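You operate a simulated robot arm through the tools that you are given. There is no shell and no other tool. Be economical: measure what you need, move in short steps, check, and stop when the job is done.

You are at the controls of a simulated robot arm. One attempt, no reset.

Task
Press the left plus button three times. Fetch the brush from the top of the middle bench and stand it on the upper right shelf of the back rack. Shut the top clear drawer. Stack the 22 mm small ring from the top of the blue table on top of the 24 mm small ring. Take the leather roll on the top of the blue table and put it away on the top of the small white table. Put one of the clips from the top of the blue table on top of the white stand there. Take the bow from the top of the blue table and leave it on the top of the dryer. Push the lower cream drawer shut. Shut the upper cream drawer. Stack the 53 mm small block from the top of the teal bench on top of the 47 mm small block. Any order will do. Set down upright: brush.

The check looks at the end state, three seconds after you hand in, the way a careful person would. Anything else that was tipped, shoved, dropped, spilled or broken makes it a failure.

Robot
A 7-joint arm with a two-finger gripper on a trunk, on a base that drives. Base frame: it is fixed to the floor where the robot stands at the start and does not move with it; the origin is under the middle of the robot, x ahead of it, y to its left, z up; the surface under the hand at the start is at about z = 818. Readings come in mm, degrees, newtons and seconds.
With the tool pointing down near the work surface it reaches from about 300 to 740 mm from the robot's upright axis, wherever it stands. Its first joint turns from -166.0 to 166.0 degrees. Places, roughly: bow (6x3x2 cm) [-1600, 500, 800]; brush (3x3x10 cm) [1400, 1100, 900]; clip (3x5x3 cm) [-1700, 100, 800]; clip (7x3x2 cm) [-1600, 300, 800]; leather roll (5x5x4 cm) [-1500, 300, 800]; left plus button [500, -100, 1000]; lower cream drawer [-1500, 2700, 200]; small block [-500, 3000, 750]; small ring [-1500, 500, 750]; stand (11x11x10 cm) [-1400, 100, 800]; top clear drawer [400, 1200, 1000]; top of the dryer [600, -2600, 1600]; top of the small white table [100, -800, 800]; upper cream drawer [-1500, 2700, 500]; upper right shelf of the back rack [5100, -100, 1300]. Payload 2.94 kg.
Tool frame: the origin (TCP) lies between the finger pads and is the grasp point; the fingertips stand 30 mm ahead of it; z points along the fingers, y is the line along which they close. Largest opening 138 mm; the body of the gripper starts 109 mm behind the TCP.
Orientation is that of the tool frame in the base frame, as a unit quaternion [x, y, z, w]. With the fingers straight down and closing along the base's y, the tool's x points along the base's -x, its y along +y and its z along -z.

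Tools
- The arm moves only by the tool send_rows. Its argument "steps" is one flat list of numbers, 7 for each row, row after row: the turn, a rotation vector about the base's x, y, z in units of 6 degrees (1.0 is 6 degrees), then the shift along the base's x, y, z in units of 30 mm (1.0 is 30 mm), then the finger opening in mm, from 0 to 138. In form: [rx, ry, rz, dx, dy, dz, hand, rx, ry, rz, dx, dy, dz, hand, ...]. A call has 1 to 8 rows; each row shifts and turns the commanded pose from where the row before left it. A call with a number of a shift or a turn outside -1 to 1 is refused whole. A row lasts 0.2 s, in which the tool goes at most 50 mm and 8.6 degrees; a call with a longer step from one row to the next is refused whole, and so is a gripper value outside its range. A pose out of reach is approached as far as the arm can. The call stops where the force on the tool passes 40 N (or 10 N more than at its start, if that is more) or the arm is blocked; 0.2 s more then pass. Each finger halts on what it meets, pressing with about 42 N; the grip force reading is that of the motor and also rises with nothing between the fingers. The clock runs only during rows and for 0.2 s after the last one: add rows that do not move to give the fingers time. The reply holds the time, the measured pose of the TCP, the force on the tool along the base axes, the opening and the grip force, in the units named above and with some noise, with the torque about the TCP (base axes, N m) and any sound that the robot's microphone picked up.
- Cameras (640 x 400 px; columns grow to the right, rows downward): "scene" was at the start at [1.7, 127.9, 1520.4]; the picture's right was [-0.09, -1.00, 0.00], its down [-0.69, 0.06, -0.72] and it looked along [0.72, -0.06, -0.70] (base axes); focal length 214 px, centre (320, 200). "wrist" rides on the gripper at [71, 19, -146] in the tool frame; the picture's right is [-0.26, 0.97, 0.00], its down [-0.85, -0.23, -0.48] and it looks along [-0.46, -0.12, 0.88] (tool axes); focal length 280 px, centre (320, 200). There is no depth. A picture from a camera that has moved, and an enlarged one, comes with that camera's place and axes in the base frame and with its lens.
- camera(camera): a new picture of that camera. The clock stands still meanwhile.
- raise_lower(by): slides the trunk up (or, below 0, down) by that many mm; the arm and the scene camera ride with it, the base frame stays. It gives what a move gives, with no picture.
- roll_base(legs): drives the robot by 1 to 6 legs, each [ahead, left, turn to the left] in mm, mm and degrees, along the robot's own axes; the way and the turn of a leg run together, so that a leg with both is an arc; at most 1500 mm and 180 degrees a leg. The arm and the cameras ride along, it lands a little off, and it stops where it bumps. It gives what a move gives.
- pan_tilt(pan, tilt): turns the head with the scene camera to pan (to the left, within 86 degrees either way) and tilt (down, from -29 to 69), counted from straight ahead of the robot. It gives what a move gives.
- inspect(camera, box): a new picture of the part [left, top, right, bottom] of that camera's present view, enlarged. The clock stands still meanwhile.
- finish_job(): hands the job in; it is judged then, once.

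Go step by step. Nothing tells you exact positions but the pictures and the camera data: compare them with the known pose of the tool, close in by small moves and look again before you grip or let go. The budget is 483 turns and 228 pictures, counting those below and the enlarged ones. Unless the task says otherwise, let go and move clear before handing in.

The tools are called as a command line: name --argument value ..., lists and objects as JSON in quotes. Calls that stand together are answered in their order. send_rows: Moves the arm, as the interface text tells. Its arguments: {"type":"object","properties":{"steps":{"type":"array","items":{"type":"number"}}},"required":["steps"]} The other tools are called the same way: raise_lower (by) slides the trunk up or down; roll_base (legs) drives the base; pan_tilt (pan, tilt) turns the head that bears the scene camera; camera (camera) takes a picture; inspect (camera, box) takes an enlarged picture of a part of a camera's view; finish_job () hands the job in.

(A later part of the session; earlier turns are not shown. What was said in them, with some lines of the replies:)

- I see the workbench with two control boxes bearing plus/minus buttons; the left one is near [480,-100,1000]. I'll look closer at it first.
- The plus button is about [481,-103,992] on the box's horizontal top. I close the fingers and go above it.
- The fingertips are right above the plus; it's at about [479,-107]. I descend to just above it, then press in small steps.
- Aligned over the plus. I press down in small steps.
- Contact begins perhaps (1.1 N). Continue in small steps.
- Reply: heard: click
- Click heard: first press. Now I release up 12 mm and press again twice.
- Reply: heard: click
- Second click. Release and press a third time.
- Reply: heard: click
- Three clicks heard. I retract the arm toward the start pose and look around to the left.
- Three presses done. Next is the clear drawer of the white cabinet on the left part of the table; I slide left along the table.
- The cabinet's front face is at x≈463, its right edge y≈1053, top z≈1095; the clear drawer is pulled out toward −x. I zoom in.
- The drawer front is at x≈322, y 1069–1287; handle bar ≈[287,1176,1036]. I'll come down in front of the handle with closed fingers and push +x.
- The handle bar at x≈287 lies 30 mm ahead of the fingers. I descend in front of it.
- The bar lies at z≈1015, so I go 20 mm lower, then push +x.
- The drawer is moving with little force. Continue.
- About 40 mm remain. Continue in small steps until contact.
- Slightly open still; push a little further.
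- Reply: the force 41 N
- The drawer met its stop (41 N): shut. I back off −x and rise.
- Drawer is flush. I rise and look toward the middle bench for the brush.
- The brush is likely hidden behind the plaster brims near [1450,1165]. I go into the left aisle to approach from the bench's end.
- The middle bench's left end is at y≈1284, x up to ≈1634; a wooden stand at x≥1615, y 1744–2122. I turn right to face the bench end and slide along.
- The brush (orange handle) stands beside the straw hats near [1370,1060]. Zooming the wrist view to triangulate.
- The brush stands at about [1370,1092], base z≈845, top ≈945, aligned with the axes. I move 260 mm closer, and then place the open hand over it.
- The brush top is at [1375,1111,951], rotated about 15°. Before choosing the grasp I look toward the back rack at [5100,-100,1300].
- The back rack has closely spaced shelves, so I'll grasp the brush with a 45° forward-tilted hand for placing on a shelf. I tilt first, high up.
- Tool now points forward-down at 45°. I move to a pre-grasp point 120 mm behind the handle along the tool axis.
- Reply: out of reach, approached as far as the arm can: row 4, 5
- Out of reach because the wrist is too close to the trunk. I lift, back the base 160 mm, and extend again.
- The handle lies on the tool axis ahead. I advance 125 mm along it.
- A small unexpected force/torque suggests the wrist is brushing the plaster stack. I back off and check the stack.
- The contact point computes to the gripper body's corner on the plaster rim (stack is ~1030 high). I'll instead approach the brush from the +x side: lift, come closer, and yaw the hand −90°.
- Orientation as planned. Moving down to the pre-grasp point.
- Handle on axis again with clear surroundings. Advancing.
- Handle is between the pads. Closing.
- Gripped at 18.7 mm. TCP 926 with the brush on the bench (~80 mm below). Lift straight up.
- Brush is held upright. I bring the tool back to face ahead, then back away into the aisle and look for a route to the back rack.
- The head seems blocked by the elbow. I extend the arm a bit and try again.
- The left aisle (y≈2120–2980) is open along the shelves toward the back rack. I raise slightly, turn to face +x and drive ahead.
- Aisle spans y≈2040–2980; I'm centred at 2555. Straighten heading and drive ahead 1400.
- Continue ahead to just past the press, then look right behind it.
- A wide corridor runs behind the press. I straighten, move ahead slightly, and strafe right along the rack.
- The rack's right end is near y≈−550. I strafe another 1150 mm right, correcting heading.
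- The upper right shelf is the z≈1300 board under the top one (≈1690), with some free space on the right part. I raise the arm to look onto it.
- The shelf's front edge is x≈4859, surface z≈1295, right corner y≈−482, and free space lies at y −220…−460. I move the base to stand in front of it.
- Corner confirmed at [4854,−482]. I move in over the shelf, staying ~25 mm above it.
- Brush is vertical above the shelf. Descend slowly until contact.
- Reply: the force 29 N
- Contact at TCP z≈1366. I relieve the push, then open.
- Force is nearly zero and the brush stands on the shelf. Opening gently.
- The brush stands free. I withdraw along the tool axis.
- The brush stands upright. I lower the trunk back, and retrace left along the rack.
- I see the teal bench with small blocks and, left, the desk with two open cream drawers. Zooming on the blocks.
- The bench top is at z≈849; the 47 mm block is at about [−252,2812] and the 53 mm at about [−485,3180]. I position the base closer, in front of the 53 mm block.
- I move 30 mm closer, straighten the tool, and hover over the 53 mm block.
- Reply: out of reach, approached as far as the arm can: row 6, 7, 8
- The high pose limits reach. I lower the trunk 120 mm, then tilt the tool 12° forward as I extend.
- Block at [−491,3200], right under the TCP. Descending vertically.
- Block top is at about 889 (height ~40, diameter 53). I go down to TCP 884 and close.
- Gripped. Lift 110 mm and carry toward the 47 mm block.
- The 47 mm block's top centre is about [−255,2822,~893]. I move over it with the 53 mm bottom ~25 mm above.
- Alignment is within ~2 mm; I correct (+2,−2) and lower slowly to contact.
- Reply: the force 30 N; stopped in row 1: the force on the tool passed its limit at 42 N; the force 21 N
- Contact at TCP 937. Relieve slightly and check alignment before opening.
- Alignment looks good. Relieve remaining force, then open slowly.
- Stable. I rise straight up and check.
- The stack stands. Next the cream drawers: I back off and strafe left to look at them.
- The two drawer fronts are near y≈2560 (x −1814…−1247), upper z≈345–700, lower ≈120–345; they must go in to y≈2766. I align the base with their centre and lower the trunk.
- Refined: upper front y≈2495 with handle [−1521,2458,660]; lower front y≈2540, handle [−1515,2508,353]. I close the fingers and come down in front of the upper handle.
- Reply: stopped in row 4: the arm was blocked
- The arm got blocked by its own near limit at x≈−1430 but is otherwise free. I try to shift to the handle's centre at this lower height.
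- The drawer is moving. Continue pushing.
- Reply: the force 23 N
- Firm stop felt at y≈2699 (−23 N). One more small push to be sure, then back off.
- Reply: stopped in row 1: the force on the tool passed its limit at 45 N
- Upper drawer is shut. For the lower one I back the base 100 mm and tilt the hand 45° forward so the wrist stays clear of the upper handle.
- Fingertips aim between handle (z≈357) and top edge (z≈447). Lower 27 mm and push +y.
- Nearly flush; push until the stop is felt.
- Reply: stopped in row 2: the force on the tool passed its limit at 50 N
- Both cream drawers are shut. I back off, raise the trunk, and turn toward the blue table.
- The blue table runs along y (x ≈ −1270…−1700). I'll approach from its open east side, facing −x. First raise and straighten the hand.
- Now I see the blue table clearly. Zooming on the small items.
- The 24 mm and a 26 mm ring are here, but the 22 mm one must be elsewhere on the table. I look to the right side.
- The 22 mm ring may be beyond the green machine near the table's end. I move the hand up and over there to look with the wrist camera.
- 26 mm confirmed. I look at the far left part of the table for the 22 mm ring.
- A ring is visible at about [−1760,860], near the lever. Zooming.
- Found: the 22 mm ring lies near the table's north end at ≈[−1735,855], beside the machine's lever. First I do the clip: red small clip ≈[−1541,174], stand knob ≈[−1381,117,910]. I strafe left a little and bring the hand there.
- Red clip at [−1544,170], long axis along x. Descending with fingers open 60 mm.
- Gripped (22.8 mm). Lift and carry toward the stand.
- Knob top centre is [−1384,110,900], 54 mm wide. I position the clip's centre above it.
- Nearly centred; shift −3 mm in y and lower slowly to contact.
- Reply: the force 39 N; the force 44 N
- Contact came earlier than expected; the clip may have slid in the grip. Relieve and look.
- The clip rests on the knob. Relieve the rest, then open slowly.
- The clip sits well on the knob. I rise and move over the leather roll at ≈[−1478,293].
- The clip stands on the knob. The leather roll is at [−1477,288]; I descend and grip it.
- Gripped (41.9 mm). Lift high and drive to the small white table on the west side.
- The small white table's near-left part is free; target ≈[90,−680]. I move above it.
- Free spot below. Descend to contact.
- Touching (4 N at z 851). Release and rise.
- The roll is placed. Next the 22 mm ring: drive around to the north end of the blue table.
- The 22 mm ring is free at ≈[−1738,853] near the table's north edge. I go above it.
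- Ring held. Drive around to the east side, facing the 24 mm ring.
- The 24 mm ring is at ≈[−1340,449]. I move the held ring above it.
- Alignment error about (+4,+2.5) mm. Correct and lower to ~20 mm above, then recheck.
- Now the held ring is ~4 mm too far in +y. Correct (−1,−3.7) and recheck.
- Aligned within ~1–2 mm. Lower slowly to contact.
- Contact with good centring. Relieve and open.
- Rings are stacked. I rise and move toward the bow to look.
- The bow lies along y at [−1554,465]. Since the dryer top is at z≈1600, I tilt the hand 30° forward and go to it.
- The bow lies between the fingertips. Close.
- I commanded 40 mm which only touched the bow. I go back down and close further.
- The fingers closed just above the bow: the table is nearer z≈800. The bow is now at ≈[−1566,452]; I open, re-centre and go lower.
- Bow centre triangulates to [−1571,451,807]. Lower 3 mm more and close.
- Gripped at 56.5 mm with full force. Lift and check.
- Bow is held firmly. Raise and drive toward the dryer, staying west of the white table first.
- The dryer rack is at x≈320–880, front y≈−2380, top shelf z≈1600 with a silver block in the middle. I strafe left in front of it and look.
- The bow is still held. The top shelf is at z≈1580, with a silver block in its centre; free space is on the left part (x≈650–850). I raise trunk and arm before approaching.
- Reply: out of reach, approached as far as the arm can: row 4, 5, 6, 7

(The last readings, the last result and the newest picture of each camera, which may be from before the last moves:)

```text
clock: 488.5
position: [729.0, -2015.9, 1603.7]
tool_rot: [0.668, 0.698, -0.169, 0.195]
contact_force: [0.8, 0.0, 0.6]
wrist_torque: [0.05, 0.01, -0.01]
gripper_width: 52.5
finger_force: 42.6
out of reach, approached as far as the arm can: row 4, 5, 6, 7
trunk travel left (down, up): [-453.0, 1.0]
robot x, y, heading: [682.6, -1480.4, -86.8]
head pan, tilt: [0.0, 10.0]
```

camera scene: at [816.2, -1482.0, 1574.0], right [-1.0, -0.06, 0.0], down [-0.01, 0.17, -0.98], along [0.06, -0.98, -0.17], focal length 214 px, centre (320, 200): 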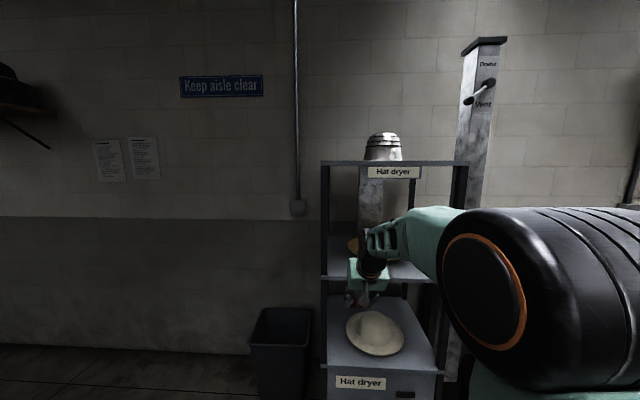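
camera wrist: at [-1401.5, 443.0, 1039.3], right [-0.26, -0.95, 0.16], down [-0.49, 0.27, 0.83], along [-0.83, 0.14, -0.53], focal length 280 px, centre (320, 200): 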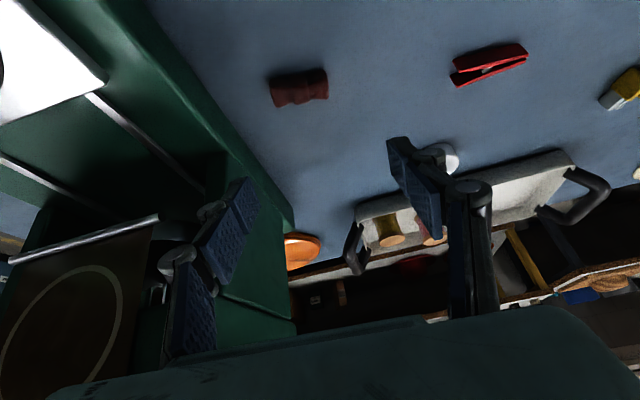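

Reach is limited by arm length, so I pull the hand closer (≈380 mm ahead) while raising to z≈1660.

send_rows --steps '[0, 0, 0, 0, 0.9, 0, 15, 0, 0, 0, 0, 0.9, 0.2, 15, 0, 0, 0, 0, 0.9, 0.4, 15, 0, 0, 0, 0, 0.9, 0.4, 15, 0, 0, 0, 0, 0.9, 0.5, 15, 0, 0, 0, 0, 0.6, 0.5, 15]'

pan_tilt --pan 0 --tilt 10

camera --camera "scene"

camera --camera "wrist"

```text
clock: 489.9
position: [728.1, -1861.2, 1662.1]
tool_rot: [0.668, 0.697, -0.17, 0.196]
contact_force: [0.6, 0.6, 0.2]
wrist_torque: [-0.01, -0.05, 0.01]
gripper_width: 52.5
finger_force: 42.0
trunk travel left (down, up): [-453.0, 1.0]
robot x, y, heading: [678.8, -1477.7, -87.0]
head pan, tilt: [0.0, 10.0]
```

```text
clock: 490.5
position: [727.6, -1861.2, 1662.8]
tool_rot: [0.669, 0.697, -0.17, 0.196]
contact_force: [0.3, 0.9, -0.8]
wrist_torque: [0.03, -0.01, -0.02]
gripper_width: 52.2
finger_force: 42.3
trunk travel left (down, up): [-453.0, 1.0]
robot x, y, heading: [684.1, -1479.3, -86.9]
head pan, tilt: [0.0, 10.0]
```

```text
33 pictures are left
camera scene: at [816.2, -1482.1, 1652.0], right [-1.0, -0.06, 0.0], down [-0.01, 0.17, -0.98], along [0.06, -0.98, -0.17], focal length 214 px, centre (320, 200)
```

scene: 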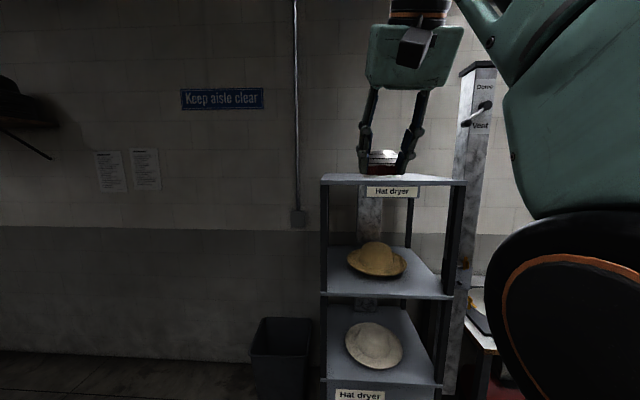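

```text
32 pictures are left
camera wrist: at [739.1, -1727.4, 1752.3], right [0.97, -0.18, 0.16], down [-0.23, -0.51, 0.83], along [-0.07, -0.84, -0.54], focal length 280 px, centre (320, 200)
```

wrist: 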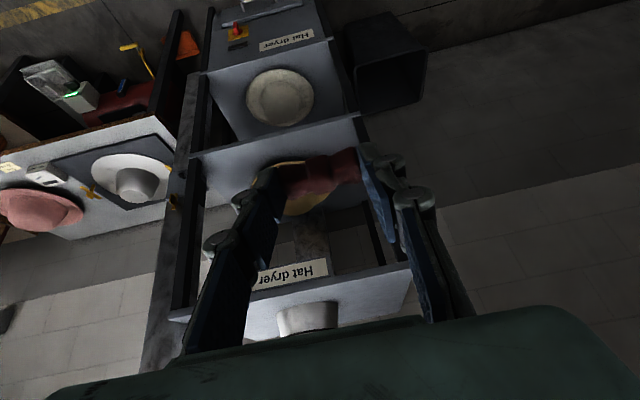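

Top surface z≈1574, front-left corner [860,−2362]. I straighten heading, shift left 50 mm and drive ahead 500 mm with the bow ~50 mm above the shelf level.

roll_base --legs '[[0, 0, -3.1], [0, 50, 0], [500, 0, 0]]'

camera --camera "wrist"

camera --camera "scene"

```text
clock: 494.6
position: [761.5, -2372.8, 1662.0]
tool_rot: [0.685, 0.681, -0.174, 0.192]
contact_force: [-0.3, 1.0, -0.5]
wrist_torque: [0.02, 0.0, 0.02]
gripper_width: 52.1
finger_force: 42.1
trunk travel left (down, up): [-453.0, 1.0]
robot x, y, heading: [735.5, -1983.3, -89.8]
head pan, tilt: [0.0, 10.0]
```

```text
31 pictures are left
camera wrist: at [779.9, -2239.5, 1752.4], right [0.96, -0.23, 0.16], down [-0.25, -0.5, 0.83], along [-0.11, -0.84, -0.54], focal length 280 px, centre (320, 200)
```

wrist: 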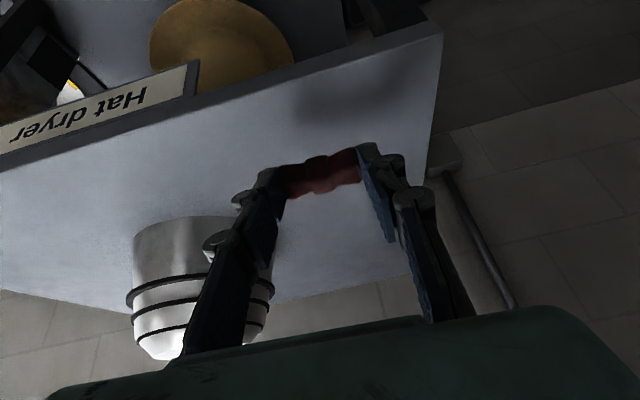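

```text
30 pictures are left
camera scene: at [869.1, -1998.5, 1652.0], right [-1.0, -0.01, 0.0], down [0.0, 0.17, -0.98], along [0.01, -0.98, -0.17], focal length 214 px, centre (320, 200)
```

scene: 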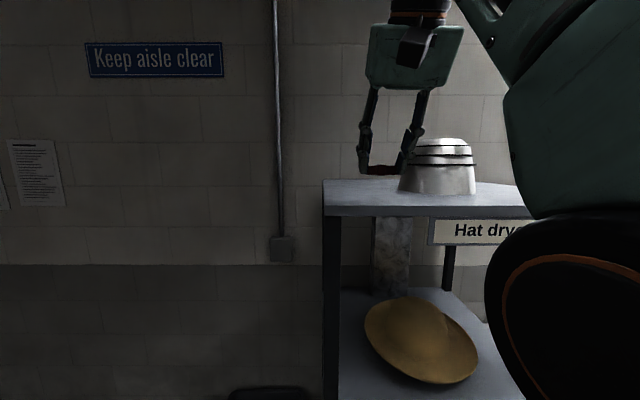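

The bow is over the shelf's free left part. I move 45 mm further in and lower gently.

send_rows --steps '[0, 0, 0, 0, -0.7, -0.1, 15, 0, 0, 0, 0, -0.7, -0.2, 15, 0, 0, 0, 0, 0, -0.4, 15, 0, 0, 0, 0, 0, -0.3, 15, 0, 0, 0, 0, 0, -0.2, 15, 0, 0, 0, 0, 0, 0, 15]'

inspect --camera "wrist" --box '[220, 80, 440, 220]'

inspect --camera "scene" --box '[320, 120, 480, 220]'

```text
clock: 496.1
position: [762.4, -2413.8, 1626.3]
tool_rot: [0.686, 0.68, -0.174, 0.192]
contact_force: [-0.6, 0.1, -0.1]
wrist_torque: [0.04, 0.03, 0.04]
gripper_width: 52.4
finger_force: 42.1
trunk travel left (down, up): [-453.0, 1.0]
robot x, y, heading: [731.8, -1986.7, -89.6]
head pan, tilt: [0.0, 10.0]
```

```text
2.86 times, centred on (330, 150) of wrist
camera zoom: at [780.5, -2281.0, 1716.4], right [0.96, -0.23, 0.16], down [-0.25, -0.5, 0.83], along [-0.11, -0.84, -0.54], focal length 801 px, centre (291, 343)
```

zoom: 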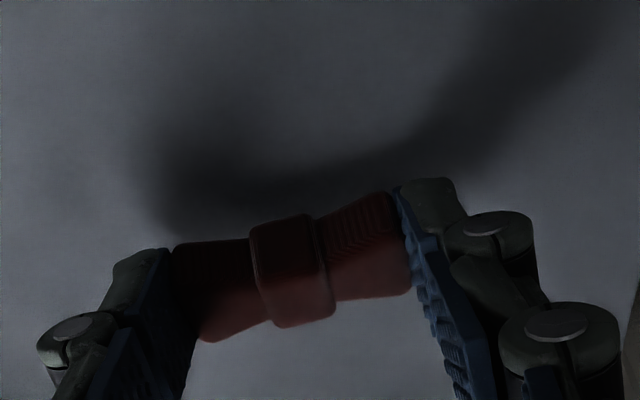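

```text
4.00 times, centred on (400, 170) of scene
camera zoom: at [869.1, -1998.2, 1652.0], right [-1.0, -0.01, 0.0], down [0.0, 0.17, -0.98], along [0.01, -0.98, -0.17], focal length 858 px, centre (0, 320)
```

zoom: 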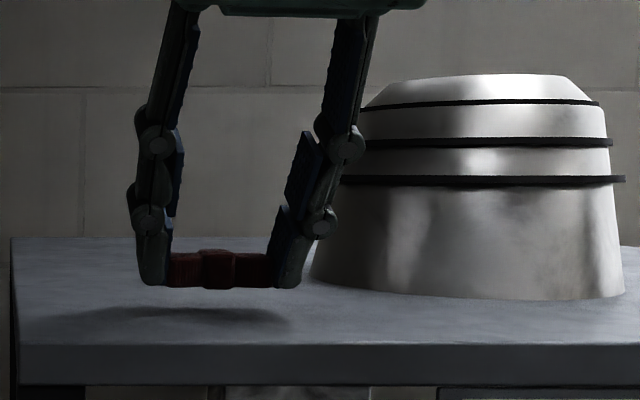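

Clear view: about 15–18 mm gap left. Lower in small steps.

send_rows --steps '[0, 0, 0, 0, 0, -0.2, 15, 0, 0, 0, 0, 0, -0.15, 15, 0, 0, 0, 0, 0, 0, 15]'

send_rows --steps '[0, 0, 0, 0, 0, -0.08, 15, 0, 0, 0, 0, 0, -0.08, 15]'

inspect --camera "scene" --box '[320, 120, 480, 220]'

```text
clock: 496.9
position: [762.0, -2412.4, 1615.2]
tool_rot: [0.685, 0.68, -0.174, 0.192]
contact_force: [0.0, 0.5, 0.1]
wrist_torque: [-0.03, 0.03, 0.02]
gripper_width: 52.1
finger_force: 42.1
trunk travel left (down, up): [-453.0, 1.0]
robot x, y, heading: [738.7, -1986.2, -89.6]
head pan, tilt: [0.0, 10.0]
```

```text
clock: 497.4
position: [763.4, -2414.0, 1613.1]
tool_rot: [0.685, 0.68, -0.176, 0.193]
contact_force: [-0.2, -1.5, 8.8]
wrist_torque: [-0.08, 0.09, 0.01]
gripper_width: 52.5
finger_force: 42.4
trunk travel left (down, up): [-453.0, 1.0]
robot x, y, heading: [735.5, -1987.9, -89.4]
head pan, tilt: [0.0, 10.0]
```

```text
4.00 times, centred on (400, 170) of scene
camera zoom: at [869.0, -1997.8, 1652.2], right [-1.0, -0.01, 0.0], down [0.0, 0.17, -0.98], along [0.01, -0.98, -0.17], focal length 858 px, centre (0, 320)
```

zoom: 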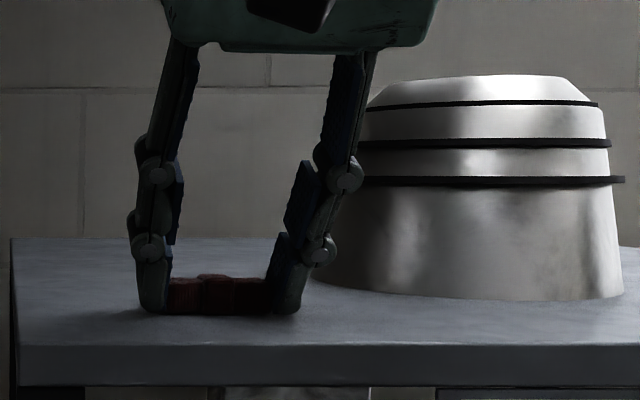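

Contact (8.8 N). Open and withdraw upward.

send_rows --steps '[0, 0, 0, 0, 0, 0.06, 15, 0, 0, 0, 0, 0, 0, 55, 0, 0, 0, 0, 0, 0, 60, 0, 0, 0, 0, 0, 0, 70, 0, 0, 0, 0, 0, 0, 80, 0, 0, 0, 0, 0.3, 0.5, 80, 0, 0, 0, 0, 0.5, 0.7, 80, 0, 0, 0, 0, 0.8, 0.3, 80]'

inspect --camera "scene" --box '[320, 120, 480, 220]'

camera --camera "wrist"

```text
clock: 499.2
position: [761.4, -2364.0, 1657.9]
tool_rot: [0.685, 0.68, -0.175, 0.193]
contact_force: [0.4, 0.9, 0.1]
wrist_torque: [-0.02, 0.0, 0.01]
gripper_width: 80.4
finger_force: 0.0
trunk travel left (down, up): [-453.0, 1.0]
robot x, y, heading: [734.3, -1985.2, -89.3]
head pan, tilt: [0.0, 10.0]
```

```text
4.00 times, centred on (400, 170) of scene
camera zoom: at [869.1, -1996.4, 1652.0], right [-1.0, -0.01, 0.0], down [0.0, 0.17, -0.98], along [0.01, -0.98, -0.17], focal length 858 px, centre (0, 320)
```

zoom: 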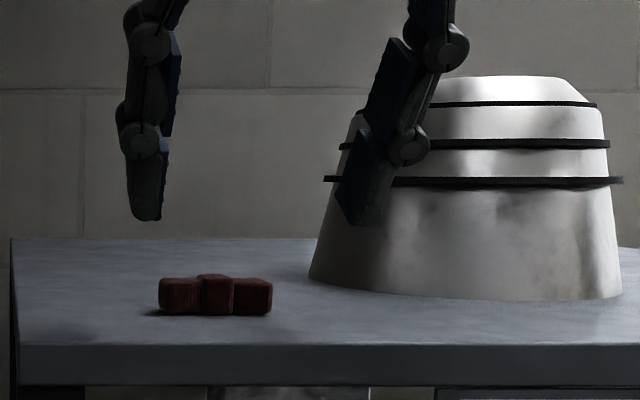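

```text
25 pictures are left
camera wrist: at [779.4, -2230.0, 1748.5], right [0.96, -0.23, 0.16], down [-0.25, -0.49, 0.83], along [-0.11, -0.84, -0.53], focal length 280 px, centre (320, 200)
```

wrist: 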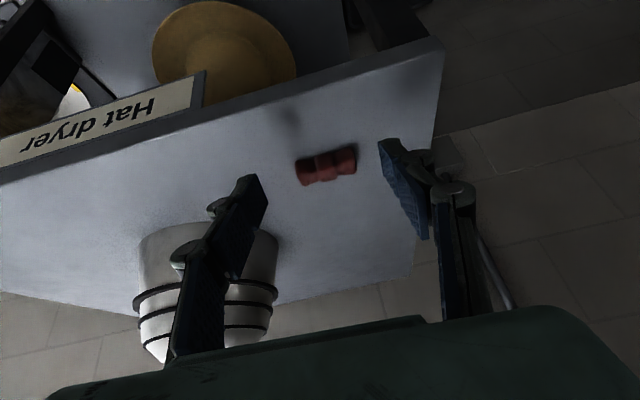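

The bow lies on the dryer's top. I back away to be clear, then hand in.

roll_base --legs '[[-350, 0, 0]]'

inspect --camera "scene" --box '[300, 130, 460, 230]'

```text
clock: 501.5
position: [760.1, -2027.8, 1656.9]
tool_rot: [0.685, 0.681, -0.174, 0.193]
contact_force: [-0.6, 0.2, -0.9]
wrist_torque: [-0.04, -0.01, -0.01]
gripper_width: 79.9
finger_force: 0.0
trunk travel left (down, up): [-453.0, 1.0]
robot x, y, heading: [730.3, -1645.3, -89.9]
head pan, tilt: [0.0, 10.0]
```

```text
4.00 times, centred on (380, 180) of scene
camera zoom: at [867.2, -1659.5, 1652.0], right [-1.0, -0.01, 0.0], down [0.0, 0.17, -0.98], along [0.01, -0.98, -0.17], focal length 858 px, centre (80, 280)
```

zoom: 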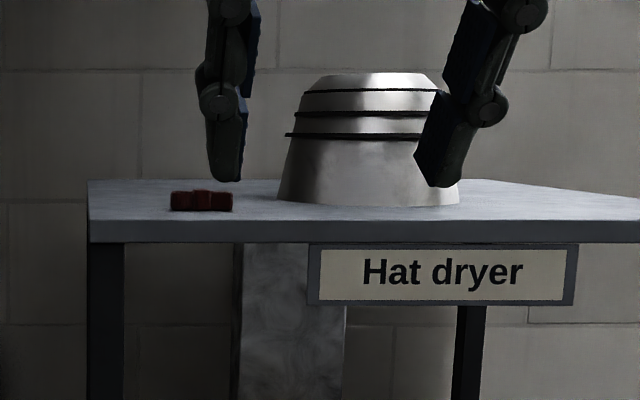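

Everything is in place and the robot is clear, so I hand in.

finish_job

```text
The job is handed in.
```

I did all ten tasks and handed the job in with the gripper empty and the robot clear. The result of the check has not been reported back to me.

- **Left plus button:** pressed three times, with a click heard each time.
- **Brush:** standing upright on the upper right shelf of the back rack.
- **Drawers:** the top clear drawer and both cream drawers are pushed in to their stops.
- **Rings:** the 22 mm ring is stacked on the 24 mm ring.
- **Leather roll:** on the top of the small white table.
- **Clip:** one of the small red clips from the blue table is on top of the white stand.
- **Bow:** on the top of the dryer, to the left of the silver block.
- **Blocks:** the 53 mm block is stacked on the 47 mm block.

On my first approach to the brush, the gripper lightly brushed the stack of plaster brims on the middle bench (about 3 N). The stack looked unmoved in the picture I took afterwards.
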